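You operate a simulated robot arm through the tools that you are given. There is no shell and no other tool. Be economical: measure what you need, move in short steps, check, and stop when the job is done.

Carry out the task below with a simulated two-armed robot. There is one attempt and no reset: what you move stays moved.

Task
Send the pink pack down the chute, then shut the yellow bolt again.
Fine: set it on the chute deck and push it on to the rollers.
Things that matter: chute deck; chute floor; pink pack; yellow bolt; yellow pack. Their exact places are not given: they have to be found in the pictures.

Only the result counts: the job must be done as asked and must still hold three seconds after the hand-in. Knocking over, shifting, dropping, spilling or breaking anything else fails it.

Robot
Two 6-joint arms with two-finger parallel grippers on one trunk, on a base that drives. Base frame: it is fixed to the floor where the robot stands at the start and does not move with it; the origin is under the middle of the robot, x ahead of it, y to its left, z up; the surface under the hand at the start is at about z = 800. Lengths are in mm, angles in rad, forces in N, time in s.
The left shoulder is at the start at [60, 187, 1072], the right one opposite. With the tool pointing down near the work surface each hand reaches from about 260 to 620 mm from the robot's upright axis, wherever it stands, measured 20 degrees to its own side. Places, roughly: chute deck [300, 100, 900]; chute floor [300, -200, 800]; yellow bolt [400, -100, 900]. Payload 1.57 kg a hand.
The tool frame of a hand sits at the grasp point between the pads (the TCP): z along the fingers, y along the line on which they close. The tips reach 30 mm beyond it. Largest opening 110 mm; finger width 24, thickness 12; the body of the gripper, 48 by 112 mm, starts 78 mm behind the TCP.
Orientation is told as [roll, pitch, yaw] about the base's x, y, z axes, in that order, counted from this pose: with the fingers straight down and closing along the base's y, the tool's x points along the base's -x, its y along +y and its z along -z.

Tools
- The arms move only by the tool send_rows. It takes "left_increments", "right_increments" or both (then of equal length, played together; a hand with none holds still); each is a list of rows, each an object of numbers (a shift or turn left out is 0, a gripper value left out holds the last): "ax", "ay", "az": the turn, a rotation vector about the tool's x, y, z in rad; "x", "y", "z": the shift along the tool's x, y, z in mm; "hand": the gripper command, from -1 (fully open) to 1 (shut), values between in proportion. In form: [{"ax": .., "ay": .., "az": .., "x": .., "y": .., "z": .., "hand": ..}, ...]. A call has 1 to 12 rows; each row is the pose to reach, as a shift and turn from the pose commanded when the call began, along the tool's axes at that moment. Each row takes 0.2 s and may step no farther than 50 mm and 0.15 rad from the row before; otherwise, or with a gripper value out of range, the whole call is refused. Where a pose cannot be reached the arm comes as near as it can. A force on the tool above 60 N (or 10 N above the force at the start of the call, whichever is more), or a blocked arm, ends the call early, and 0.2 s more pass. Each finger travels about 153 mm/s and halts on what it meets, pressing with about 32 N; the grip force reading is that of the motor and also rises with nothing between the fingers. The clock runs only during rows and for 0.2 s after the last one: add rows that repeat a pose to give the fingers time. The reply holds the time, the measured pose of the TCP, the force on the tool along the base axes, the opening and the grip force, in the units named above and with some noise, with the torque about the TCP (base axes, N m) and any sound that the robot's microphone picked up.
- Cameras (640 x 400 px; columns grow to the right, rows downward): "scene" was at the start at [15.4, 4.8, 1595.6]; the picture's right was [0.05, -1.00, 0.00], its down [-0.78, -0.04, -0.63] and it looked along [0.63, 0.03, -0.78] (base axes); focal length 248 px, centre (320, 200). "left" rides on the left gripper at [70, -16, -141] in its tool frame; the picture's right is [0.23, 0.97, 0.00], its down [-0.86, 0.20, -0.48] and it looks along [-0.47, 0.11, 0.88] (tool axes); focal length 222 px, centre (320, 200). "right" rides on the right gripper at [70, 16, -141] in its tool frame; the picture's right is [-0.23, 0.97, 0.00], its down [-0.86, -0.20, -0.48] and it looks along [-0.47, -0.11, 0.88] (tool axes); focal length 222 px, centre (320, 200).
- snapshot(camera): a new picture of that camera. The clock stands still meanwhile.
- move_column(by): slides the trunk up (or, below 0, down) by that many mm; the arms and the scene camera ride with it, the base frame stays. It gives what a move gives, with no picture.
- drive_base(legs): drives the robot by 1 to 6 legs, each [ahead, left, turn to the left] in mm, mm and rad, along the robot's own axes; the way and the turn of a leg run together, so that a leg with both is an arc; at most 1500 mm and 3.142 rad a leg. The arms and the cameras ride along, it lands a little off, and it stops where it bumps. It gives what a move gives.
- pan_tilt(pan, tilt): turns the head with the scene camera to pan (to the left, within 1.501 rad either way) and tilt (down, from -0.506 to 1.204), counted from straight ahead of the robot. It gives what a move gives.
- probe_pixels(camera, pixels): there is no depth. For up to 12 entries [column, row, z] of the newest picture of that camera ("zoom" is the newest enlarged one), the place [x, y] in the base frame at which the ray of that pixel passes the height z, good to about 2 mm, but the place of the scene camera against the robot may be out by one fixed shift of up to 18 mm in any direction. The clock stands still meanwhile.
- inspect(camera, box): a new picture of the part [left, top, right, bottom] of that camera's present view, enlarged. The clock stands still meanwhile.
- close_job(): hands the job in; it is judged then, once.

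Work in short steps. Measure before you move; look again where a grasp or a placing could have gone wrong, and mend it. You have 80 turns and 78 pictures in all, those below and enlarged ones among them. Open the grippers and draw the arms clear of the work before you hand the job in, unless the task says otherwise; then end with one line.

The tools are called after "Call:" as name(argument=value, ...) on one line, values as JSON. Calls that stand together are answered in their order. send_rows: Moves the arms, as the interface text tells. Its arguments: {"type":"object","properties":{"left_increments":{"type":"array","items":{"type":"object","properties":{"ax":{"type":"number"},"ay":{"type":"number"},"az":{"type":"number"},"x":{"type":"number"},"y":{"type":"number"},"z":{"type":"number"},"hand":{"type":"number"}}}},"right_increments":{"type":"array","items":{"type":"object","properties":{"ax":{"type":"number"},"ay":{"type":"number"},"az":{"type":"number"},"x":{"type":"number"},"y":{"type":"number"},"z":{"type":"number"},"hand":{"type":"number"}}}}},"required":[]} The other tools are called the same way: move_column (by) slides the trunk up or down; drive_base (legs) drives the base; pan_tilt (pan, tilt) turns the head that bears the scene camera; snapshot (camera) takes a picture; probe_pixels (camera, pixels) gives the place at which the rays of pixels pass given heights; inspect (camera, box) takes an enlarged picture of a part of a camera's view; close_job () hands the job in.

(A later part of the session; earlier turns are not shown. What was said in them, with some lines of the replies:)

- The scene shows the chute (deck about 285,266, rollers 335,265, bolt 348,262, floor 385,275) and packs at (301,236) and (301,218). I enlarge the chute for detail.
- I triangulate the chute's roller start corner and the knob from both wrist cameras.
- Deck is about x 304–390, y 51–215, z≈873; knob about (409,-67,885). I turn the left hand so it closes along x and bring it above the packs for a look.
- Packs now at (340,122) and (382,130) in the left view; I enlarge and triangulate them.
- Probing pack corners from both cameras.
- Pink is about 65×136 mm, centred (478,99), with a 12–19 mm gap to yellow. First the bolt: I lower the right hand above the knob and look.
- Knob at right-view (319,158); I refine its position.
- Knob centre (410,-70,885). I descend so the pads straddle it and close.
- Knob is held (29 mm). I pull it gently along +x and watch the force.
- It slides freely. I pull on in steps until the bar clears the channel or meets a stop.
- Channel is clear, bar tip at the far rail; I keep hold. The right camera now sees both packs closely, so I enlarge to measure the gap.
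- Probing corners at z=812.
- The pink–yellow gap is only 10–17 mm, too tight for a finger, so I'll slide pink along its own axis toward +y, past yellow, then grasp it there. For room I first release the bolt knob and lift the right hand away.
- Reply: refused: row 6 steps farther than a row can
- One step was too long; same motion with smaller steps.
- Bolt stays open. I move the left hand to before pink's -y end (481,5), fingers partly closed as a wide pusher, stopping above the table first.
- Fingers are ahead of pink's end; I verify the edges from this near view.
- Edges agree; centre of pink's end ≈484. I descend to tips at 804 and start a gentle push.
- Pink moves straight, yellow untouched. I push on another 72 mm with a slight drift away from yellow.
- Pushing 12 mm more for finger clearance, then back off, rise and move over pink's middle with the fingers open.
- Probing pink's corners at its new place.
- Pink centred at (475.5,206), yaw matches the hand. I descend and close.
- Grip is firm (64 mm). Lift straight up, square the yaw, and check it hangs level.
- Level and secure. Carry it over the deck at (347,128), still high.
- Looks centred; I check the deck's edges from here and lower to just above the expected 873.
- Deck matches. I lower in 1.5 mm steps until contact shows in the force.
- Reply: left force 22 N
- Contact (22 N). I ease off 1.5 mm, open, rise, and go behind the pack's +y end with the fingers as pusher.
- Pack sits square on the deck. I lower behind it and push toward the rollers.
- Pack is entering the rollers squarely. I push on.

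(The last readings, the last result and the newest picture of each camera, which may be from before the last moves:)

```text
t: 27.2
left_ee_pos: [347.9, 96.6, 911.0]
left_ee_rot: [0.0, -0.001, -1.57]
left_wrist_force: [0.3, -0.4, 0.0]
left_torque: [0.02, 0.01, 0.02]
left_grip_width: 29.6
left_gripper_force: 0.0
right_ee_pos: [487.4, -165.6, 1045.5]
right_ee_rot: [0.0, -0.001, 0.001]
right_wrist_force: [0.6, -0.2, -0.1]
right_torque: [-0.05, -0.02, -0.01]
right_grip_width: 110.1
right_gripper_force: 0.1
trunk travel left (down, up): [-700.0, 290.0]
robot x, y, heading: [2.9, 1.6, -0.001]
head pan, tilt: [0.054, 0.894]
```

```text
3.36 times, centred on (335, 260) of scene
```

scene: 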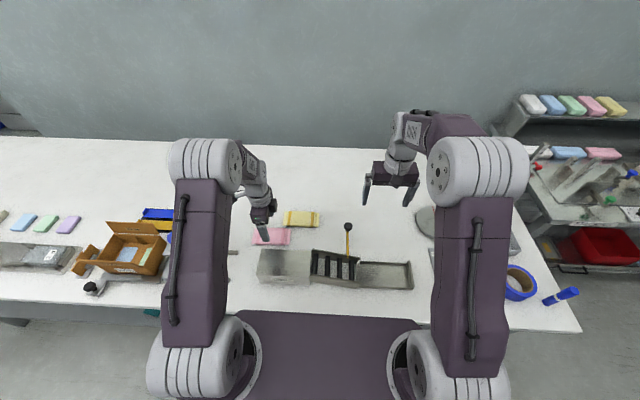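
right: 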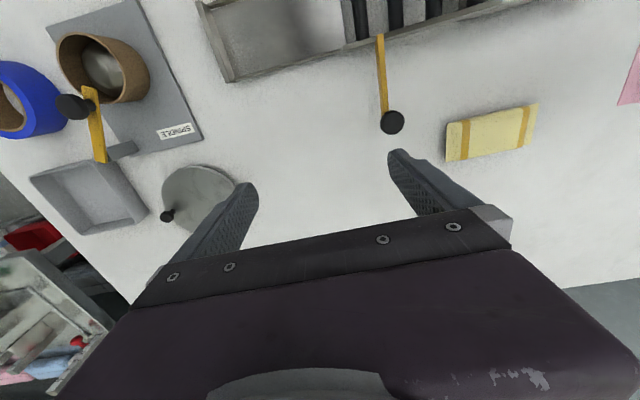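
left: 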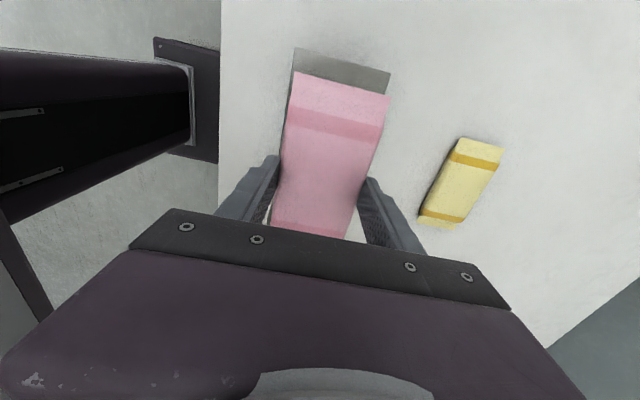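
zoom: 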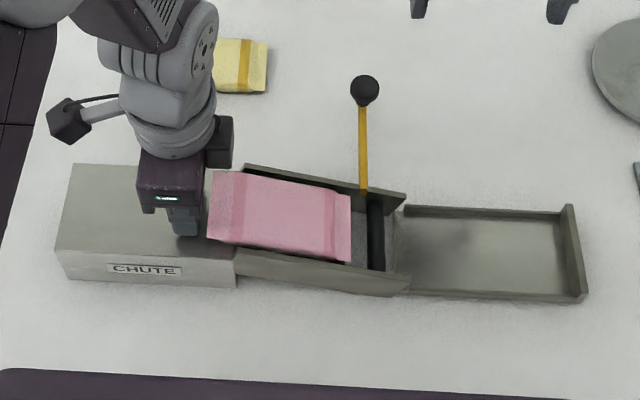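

It has tipped onto the slope. Push a bit further and let time pass.

Call:
send_rows(left_increments=[{"x": -10}, {"x": -20}, {"x": -30}, {"x": -40}, {"x": -40}, {"x": -40}])

Call:
inspect(camera="scene", box=[240, 200, 430, 319])

```text
t: 28.6
left_ee_pos: [347.5, 57.1, 911.4]
left_ee_rot: [0.001, 0.0, -1.571]
left_wrist_force: [-1.2, 0.3, -0.3]
left_torque: [-0.01, -0.01, -0.03]
left_grip_width: 29.7
left_gripper_force: 0.0
right_ee_pos: [486.3, -165.2, 1045.4]
right_ee_rot: [-0.002, -0.001, 0.0]
right_wrist_force: [-0.9, -0.1, -0.6]
right_torque: [-0.04, -0.04, 0.0]
right_grip_width: 110.3
right_gripper_force: 0.0
trunk travel left (down, up): [-700.0, 290.0]
robot x, y, heading: [1.5, 1.1, -0.002]
head pan, tilt: [0.054, 0.894]
```

```text
3.36 times, centred on (335, 260) of scene
```

zoom: 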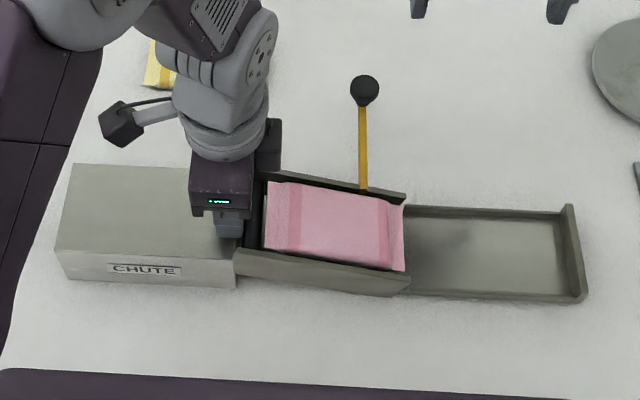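

Pack now runs ahead of the fingers, passing the bolt. I wait a second and look.

Call:
send_rows(left_increments=[{}, {}, {}, {}, {}])

Call:
inspect(camera="scene", box=[240, 200, 430, 319])

```text
t: 29.8
left_ee_pos: [346.9, 57.1, 910.7]
left_ee_rot: [-0.001, -0.001, -1.57]
left_wrist_force: [-0.7, 0.5, 0.9]
left_torque: [0.01, -0.05, 0.01]
left_grip_width: 30.0
left_gripper_force: 0.1
right_ee_pos: [485.7, -164.9, 1045.7]
right_ee_rot: [-0.001, 0.0, 0.002]
right_wrist_force: [0.2, 0.7, 0.3]
right_torque: [0.0, -0.01, 0.0]
right_grip_width: 109.9
right_gripper_force: 0.0
trunk travel left (down, up): [-700.0, 290.0]
robot x, y, heading: [1.4, 2.1, 0.001]
head pan, tilt: [0.054, 0.894]
```

```text
3.36 times, centred on (335, 260) of scene
```

zoom: 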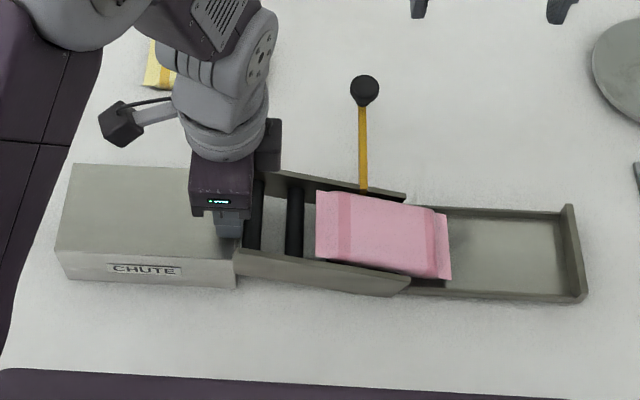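

It is rolling slowly. I raise the left hand and draw it back while it goes on.

Call:
send_rows(left_increments=[{"z": -30}, {"z": -70}, {"z": -110, "x": 10}, {"z": -140, "x": 45}, {"z": -150, "x": 85}, {"z": -150, "x": 120}, {"z": -150, "x": 150}, {"z": -150, "x": 150}])

Call:
inspect(camera="scene", box=[240, 200, 430, 319])

```text
t: 31.6
left_ee_pos: [347.0, 205.1, 1060.4]
left_ee_rot: [-0.001, 0.001, -1.57]
left_wrist_force: [-0.1, -0.8, 0.8]
left_torque: [-0.02, -0.01, -0.03]
left_grip_width: 29.9
left_gripper_force: 0.0
right_ee_pos: [486.9, -165.8, 1044.9]
right_ee_rot: [0.0, 0.001, 0.0]
right_wrist_force: [-0.1, -0.5, -0.3]
right_torque: [0.01, -0.03, -0.01]
right_grip_width: 110.0
right_gripper_force: 0.1
trunk travel left (down, up): [-700.0, 290.0]
robot x, y, heading: [1.1, 0.5, 0.003]
head pan, tilt: [0.054, 0.894]
```

```text
3.36 times, centred on (335, 260) of scene
```

zoom: 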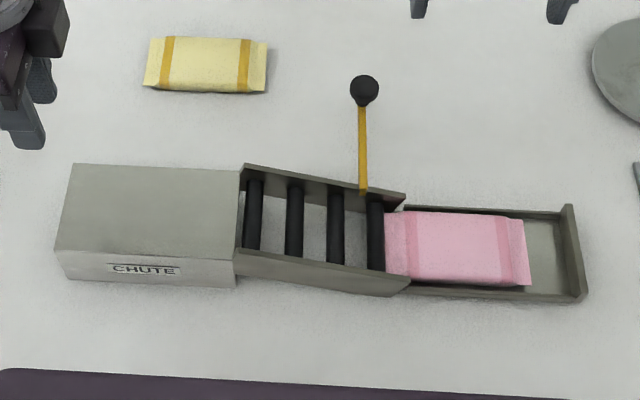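

Pack is on the chute floor, its tail near the last roller. I move the right hand back above the knob and see whether it still moves.

Call:
send_rows(right_increments=[{"y": 30, "hand": 0}, {"y": 65}, {"y": 95}, {"y": 95, "z": 30}])

Call:
snapshot(camera="right")

Call:
inspect(camera="scene", box=[330, 230, 430, 300])

```text
t: 32.6
left_ee_pos: [347.9, 205.0, 1060.0]
left_ee_rot: [0.0, 0.0, -1.572]
left_wrist_force: [-0.6, -0.1, 1.1]
left_torque: [0.02, -0.01, 0.01]
left_grip_width: 29.9
left_gripper_force: 0.0
right_ee_pos: [487.3, -69.3, 1015.8]
right_ee_rot: [0.001, 0.001, 0.0]
right_wrist_force: [0.8, 0.1, 0.0]
right_torque: [0.01, 0.01, 0.0]
right_grip_width: 55.2
right_gripper_force: 0.0
trunk travel left (down, up): [-700.0, 290.0]
robot x, y, heading: [-3.3, 1.3, -0.0]
head pan, tilt: [0.054, 0.894]
```

```text
36 pictures are left
```

right: 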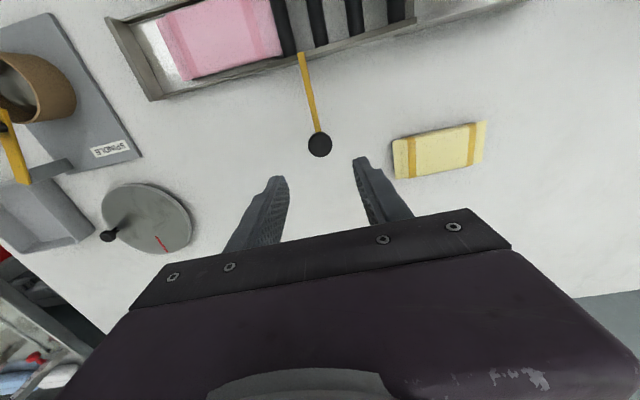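

```text
5.71 times, centred on (380, 265) of scene
```

zoom: 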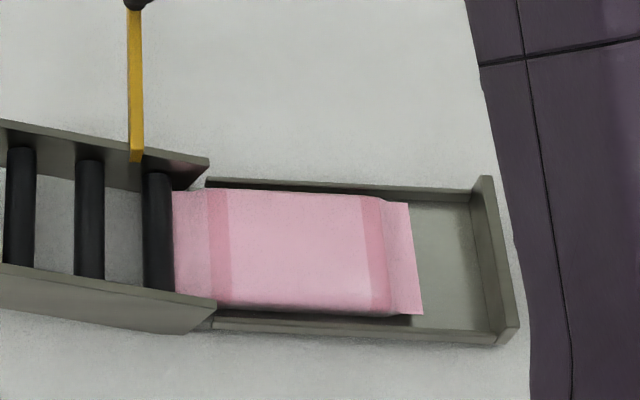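

Channel at the bolt is free (tail beyond last roller). I descend on the knob (319,145) and grip it as before.

Call:
send_rows(right_increments=[{"z": 40}, {"z": 85}, {"z": 130}, {"z": 130, "hand": 1}, {"z": 130, "hand": 1}, {"z": 130, "hand": 1}])

Call:
snapshot(camera="right")

```text
t: 34.0
left_ee_pos: [347.6, 208.2, 1060.7]
left_ee_rot: [0.001, 0.0, -1.571]
left_wrist_force: [-0.4, 0.2, -0.6]
left_torque: [0.02, -0.01, 0.01]
left_grip_width: 30.2
left_gripper_force: 0.2
right_ee_pos: [486.3, -68.7, 885.4]
right_ee_rot: [-0.001, 0.0, 0.001]
right_wrist_force: [-0.5, 4.9, -3.3]
right_torque: [0.25, -0.55, 0.0]
right_grip_width: 28.8
right_gripper_force: 38.9
trunk travel left (down, up): [-700.0, 290.0]
robot x, y, heading: [-1.0, -0.4, 0.005]
head pan, tilt: [0.054, 0.894]
```

```text
34 pictures are left
```

right: 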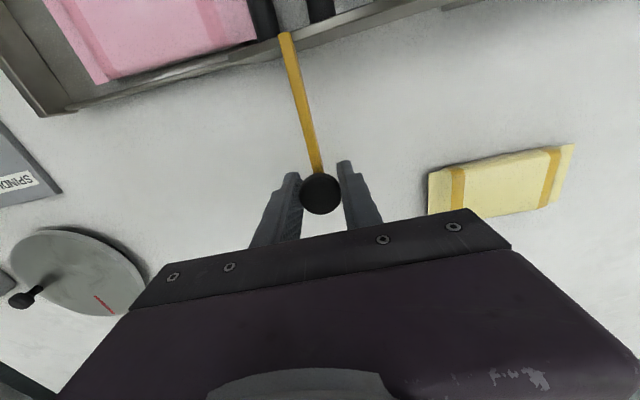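

Held. I push the bolt back along -x by 75 mm.

Call:
send_rows(right_increments=[{"x": 10}, {"x": 20}, {"x": 30}, {"x": 40}, {"x": 50}, {"x": 60}, {"x": 70}, {"x": 75}, {"x": 76}])

Call:
snapshot(camera="right")

Call:
inspect(camera="scene", box=[300, 220, 430, 300])

```text
t: 36.0
left_ee_pos: [348.1, 208.2, 1060.3]
left_ee_rot: [0.0, -0.001, -1.572]
left_wrist_force: [0.0, 0.6, -0.2]
left_torque: [0.0, -0.04, -0.01]
left_grip_width: 29.6
left_gripper_force: 0.1
right_ee_pos: [410.6, -67.9, 884.8]
right_ee_rot: [-0.001, 0.001, 0.001]
right_wrist_force: [0.9, 11.1, -11.3]
right_torque: [0.19, -0.33, 0.0]
right_grip_width: 28.9
right_gripper_force: 39.3
trunk travel left (down, up): [-700.0, 290.0]
robot x, y, heading: [2.9, -1.7, 0.006]
head pan, tilt: [0.054, 0.894]
```

```text
33 pictures are left
```

right: 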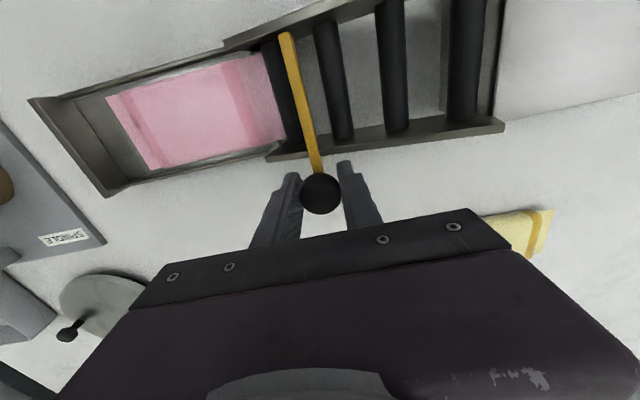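

```text
4.92 times, centred on (365, 260) of scene
```

zoom: 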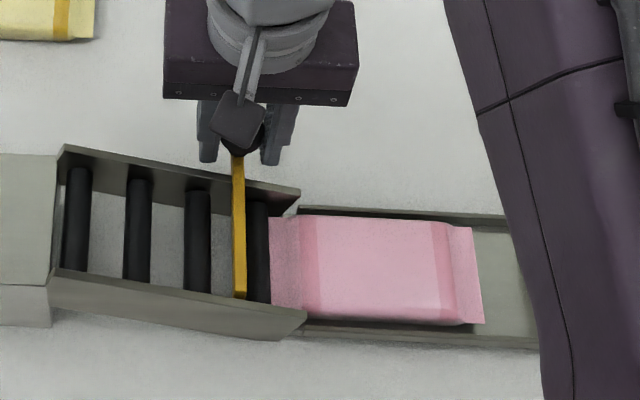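

The bolt is back at its start position (TCP x 410.6 versus 411.8 before). I nudge 3 mm more to be sure it is seated.

Call:
send_rows(right_increments=[{"x": 1.5}, {"x": 3}, {"x": 3}])

```text
t: 36.8
left_ee_pos: [348.8, 208.3, 1060.1]
left_ee_rot: [-0.003, 0.0, -1.571]
left_wrist_force: [-0.6, -0.6, 0.5]
left_torque: [0.0, 0.01, 0.04]
left_grip_width: 30.0
left_gripper_force: 0.0
right_ee_pos: [408.6, -69.7, 885.5]
right_ee_rot: [-0.001, 0.001, 0.001]
right_wrist_force: [6.9, 10.2, -9.0]
right_torque: [0.16, 0.35, 0.0]
right_grip_width: 29.2
right_gripper_force: 38.6
trunk travel left (down, up): [-700.0, 290.0]
robot x, y, heading: [-0.5, -2.2, 0.003]
head pan, tilt: [0.054, 0.894]
```

Stop felt (7 N): seated. Release, rise, and move the right hand over toward the floor end to view the pack.

Call:
send_rows(right_increments=[{"hand": 0.2}, {"hand": 0.2}, {"z": -40}, {"z": -85}, {"z": -125}, {"z": -150, "y": -30}, {"z": -160, "y": -70}, {"z": -160, "y": -110}])

Call:
snapshot(camera="right")

Call:
inspect(camera="right", box=[200, 20, 520, 220])

```text
t: 38.6
left_ee_pos: [348.0, 205.0, 1060.4]
left_ee_rot: [-0.001, 0.001, -1.571]
left_wrist_force: [0.8, -0.2, 0.4]
left_torque: [0.02, -0.03, -0.02]
left_grip_width: 29.7
left_gripper_force: 0.0
right_ee_pos: [406.6, -181.8, 1046.0]
right_ee_rot: [0.0, 0.0, 0.001]
right_wrist_force: [-1.1, -0.6, -0.2]
right_torque: [-0.02, -0.01, -0.01]
right_grip_width: 44.0
right_gripper_force: 0.1
trunk travel left (down, up): [-700.0, 290.0]
robot x, y, heading: [-1.8, 1.8, 0.0]
head pan, tilt: [0.054, 0.894]
```

```text
31 pictures are left
```

right: 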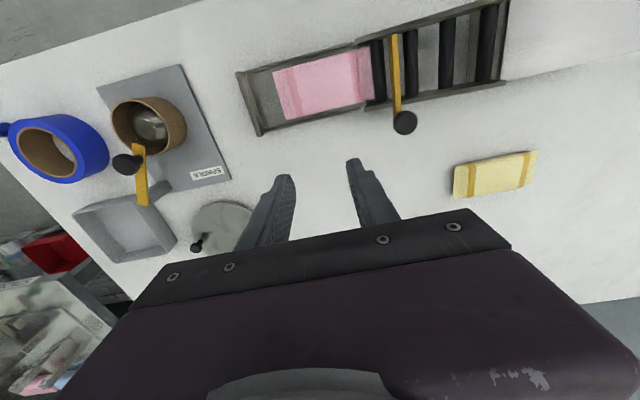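

```text
2.00 times, centred on (360, 120) of right
```

zoom: 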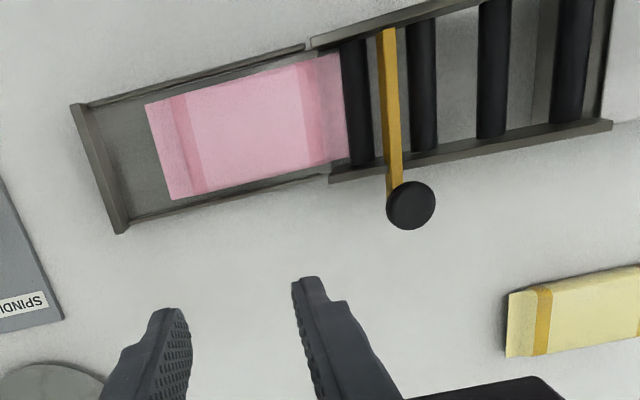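

Pack rests on the floor with its tail near the last roller; I check whether it lies flat.

Call:
probe_pixels(camera="zoom", pixels=[[145, 104, 815], [170, 199, 815], [340, 52, 815], [348, 158, 815], [340, 52, 840], [348, 158, 840], [75, 103, 815], [122, 233, 815], [308, 47, 815], [328, 180, 840], [338, 45, 840], [378, 165, 840]])

Call:
inspect(camera="right", box=[250, 30, 420, 136])

```text
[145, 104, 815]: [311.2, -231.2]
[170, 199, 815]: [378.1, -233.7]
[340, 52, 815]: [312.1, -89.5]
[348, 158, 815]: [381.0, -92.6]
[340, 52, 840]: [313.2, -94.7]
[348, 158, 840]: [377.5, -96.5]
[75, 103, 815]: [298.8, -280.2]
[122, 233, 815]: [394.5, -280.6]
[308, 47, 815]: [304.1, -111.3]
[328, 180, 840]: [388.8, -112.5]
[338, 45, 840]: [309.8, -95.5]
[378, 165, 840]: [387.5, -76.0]
```

```text
3.76 times, centred on (335, 83) of right
```

zoom: 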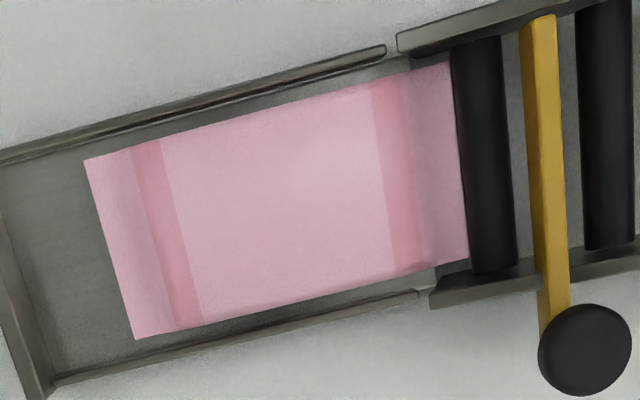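

The tail (y≈-95, slightly raised) still leans on the last roller, with 40 mm of floor left ahead. I'll nudge it fully onto the floor: closed fingertips lightly on its top, dragging toward -y. First go above it.

Call:
send_rows(right_increments=[{"x": 30, "y": 10, "hand": 1}, {"x": 60.6, "y": 20}, {"x": 60.6, "y": 20, "z": 45}, {"x": 60.6, "y": 20, "z": 90}, {"x": 60.6, "y": 20, "z": 135}, {"x": 60.6, "y": 20, "z": 160}])

Call:
snapshot(camera="right")

```text
t: 40.0
left_ee_pos: [349.2, 206.3, 1060.4]
left_ee_rot: [-0.003, 0.0, -1.571]
left_wrist_force: [-0.1, 0.5, 0.2]
left_torque: [0.01, 0.0, 0.02]
left_grip_width: 29.8
left_gripper_force: 0.1
right_ee_pos: [346.3, -159.2, 884.6]
right_ee_rot: [0.001, 0.001, 0.001]
right_wrist_force: [0.6, 0.5, -0.5]
right_torque: [0.01, 0.0, -0.03]
right_grip_width: 0.0
right_gripper_force: 21.5
trunk travel left (down, up): [-700.0, 290.0]
robot x, y, heading: [-0.5, 6.3, 0.004]
head pan, tilt: [0.054, 0.894]
```

```text
28 pictures are left
```

right: 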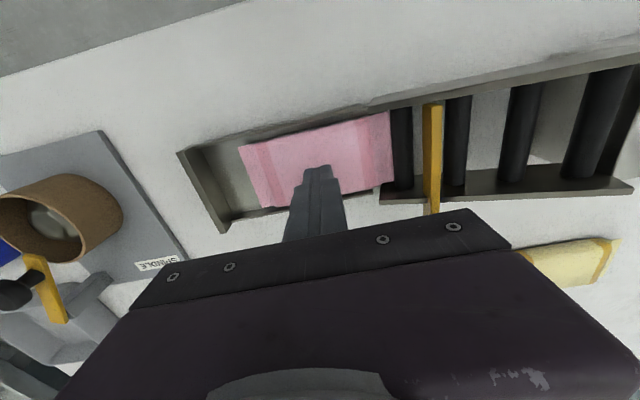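

Fingers are above the pack's middle. I lower in small steps until light contact.

Call:
send_rows(right_increments=[{"z": 5}, {"z": 10}, {"z": 13}, {"z": 16}])

```text
t: 41.0
left_ee_pos: [346.8, 204.7, 1060.7]
left_ee_rot: [0.0, 0.0, -1.57]
left_wrist_force: [0.5, 0.1, 0.4]
left_torque: [-0.01, 0.0, 0.02]
left_grip_width: 30.2
left_gripper_force: 0.0
right_ee_pos: [345.8, -159.2, 870.4]
right_ee_rot: [-0.002, 0.0, -0.001]
right_wrist_force: [0.1, -0.6, -0.1]
right_torque: [0.01, -0.03, 0.02]
right_grip_width: 0.3
right_gripper_force: 21.7
trunk travel left (down, up): [-700.0, 290.0]
robot x, y, heading: [0.2, 0.6, 0.005]
head pan, tilt: [0.054, 0.894]
```

Call:
send_rows(right_increments=[{"z": 2}, {"z": 4}, {"z": 6}])

```text
t: 41.8
left_ee_pos: [345.3, 205.9, 1061.0]
left_ee_rot: [0.002, 0.001, -1.571]
left_wrist_force: [0.6, 0.8, 0.1]
left_torque: [-0.03, 0.0, -0.02]
left_grip_width: 30.2
left_gripper_force: 0.1
right_ee_pos: [345.9, -160.3, 864.8]
right_ee_rot: [0.001, -0.006, 0.001]
right_wrist_force: [1.1, -4.5, 25.1]
right_torque: [-0.12, 0.04, -0.01]
right_grip_width: 0.2
right_gripper_force: 21.2
trunk travel left (down, up): [-700.0, 290.0]
robot x, y, heading: [0.3, -0.2, 0.0]
head pan, tilt: [0.054, 0.894]
```

Contact 25 N, and the sideways force confirms the tail is raised. I drag toward -y.

Call:
send_rows(right_increments=[{"y": -4, "z": -0.5}, {"y": -8, "z": -0.5}, {"y": -12}, {"y": -16}, {"y": -20}, {"y": -24}, {"y": -28}])

Call:
snapshot(camera="right")

```text
t: 43.4
left_ee_pos: [344.5, 210.1, 1059.8]
left_ee_rot: [0.001, -0.004, -1.572]
left_wrist_force: [-0.4, 0.0, -0.1]
left_torque: [0.0, -0.04, -0.01]
left_grip_width: 30.0
left_gripper_force: 0.0
right_ee_pos: [345.4, -186.3, 865.3]
right_ee_rot: [-0.003, -0.001, -0.001]
right_wrist_force: [1.2, 13.4, 34.9]
right_torque: [0.45, 0.04, 0.03]
right_grip_width: 0.0
right_gripper_force: 21.8
trunk travel left (down, up): [-700.0, 290.0]
robot x, y, heading: [-3.7, -0.8, -0.001]
head pan, tilt: [0.054, 0.894]
```

```text
27 pictures are left
```

right: 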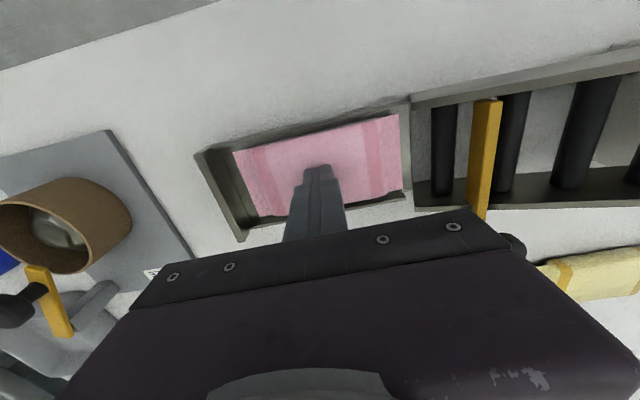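

The pack moved fully onto the floor. I lift the right hand straight up and draw both clear.

Call:
send_rows(right_increments=[{"z": -10}, {"z": -50}, {"z": -95}, {"z": -140}, {"z": -185}, {"z": -220, "y": -20}, {"z": -250, "y": -40}, {"z": -250, "y": -40, "hand": -1}, {"z": -250, "y": -40}], left_increments=[{"hand": -1}, {"z": -15}, {"z": -30}, {"z": -45}, {"z": -60}, {"z": -75}, {"z": -90}, {"z": -90}, {"z": -90}])

Call:
snapshot(camera="scene")

Call:
inspect(camera="scene", box=[240, 190, 430, 309])

Call:
snapshot(camera="right")

```text
t: 45.4
left_ee_pos: [347.3, 207.9, 1151.6]
left_ee_rot: [0.0, 0.0, -1.571]
left_wrist_force: [0.7, -0.2, 0.4]
left_torque: [0.01, 0.04, -0.01]
left_grip_width: 109.9
left_gripper_force: 0.0
right_ee_pos: [347.1, -227.3, 1115.3]
right_ee_rot: [0.001, 0.0, 0.001]
right_wrist_force: [0.6, 0.6, -0.6]
right_torque: [0.0, -0.04, 0.03]
right_grip_width: 109.9
right_gripper_force: 0.1
trunk travel left (down, up): [-700.0, 290.0]
robot x, y, heading: [-1.1, 0.2, -0.0]
head pan, tilt: [0.054, 0.894]
```

```text
26 pictures are left
```

scene: 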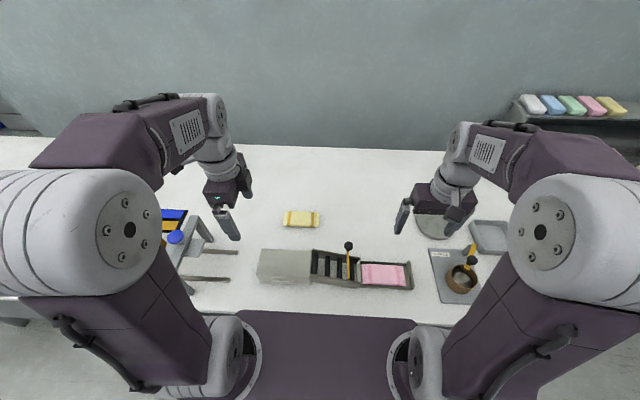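

```text
3.36 times, centred on (335, 250) of scene
```

zoom: 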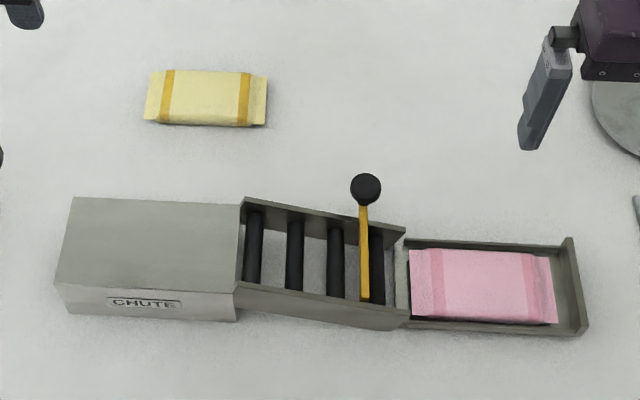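

```text
24 pictures are left
```

right: 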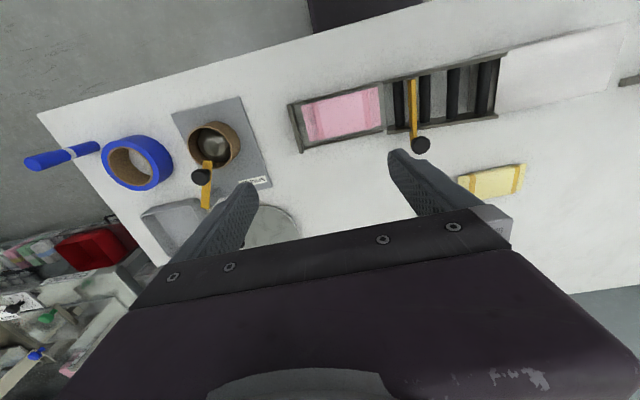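

Pink lies flat on the chute floor, the bolt is back exactly where it started (knob at 366,188 in the zoom), yellow is unmoved, and both hands are open and clear. Handing in.

Call:
close_job()

```text
The job is handed in.
```

The pink pack went down the chute and lies flat on the chute floor, and the yellow bolt is shut again. The job is handed in. The pack stopped with its tail on the last roller, so I dragged it about 25 mm further onto the floor after shutting the bolt.
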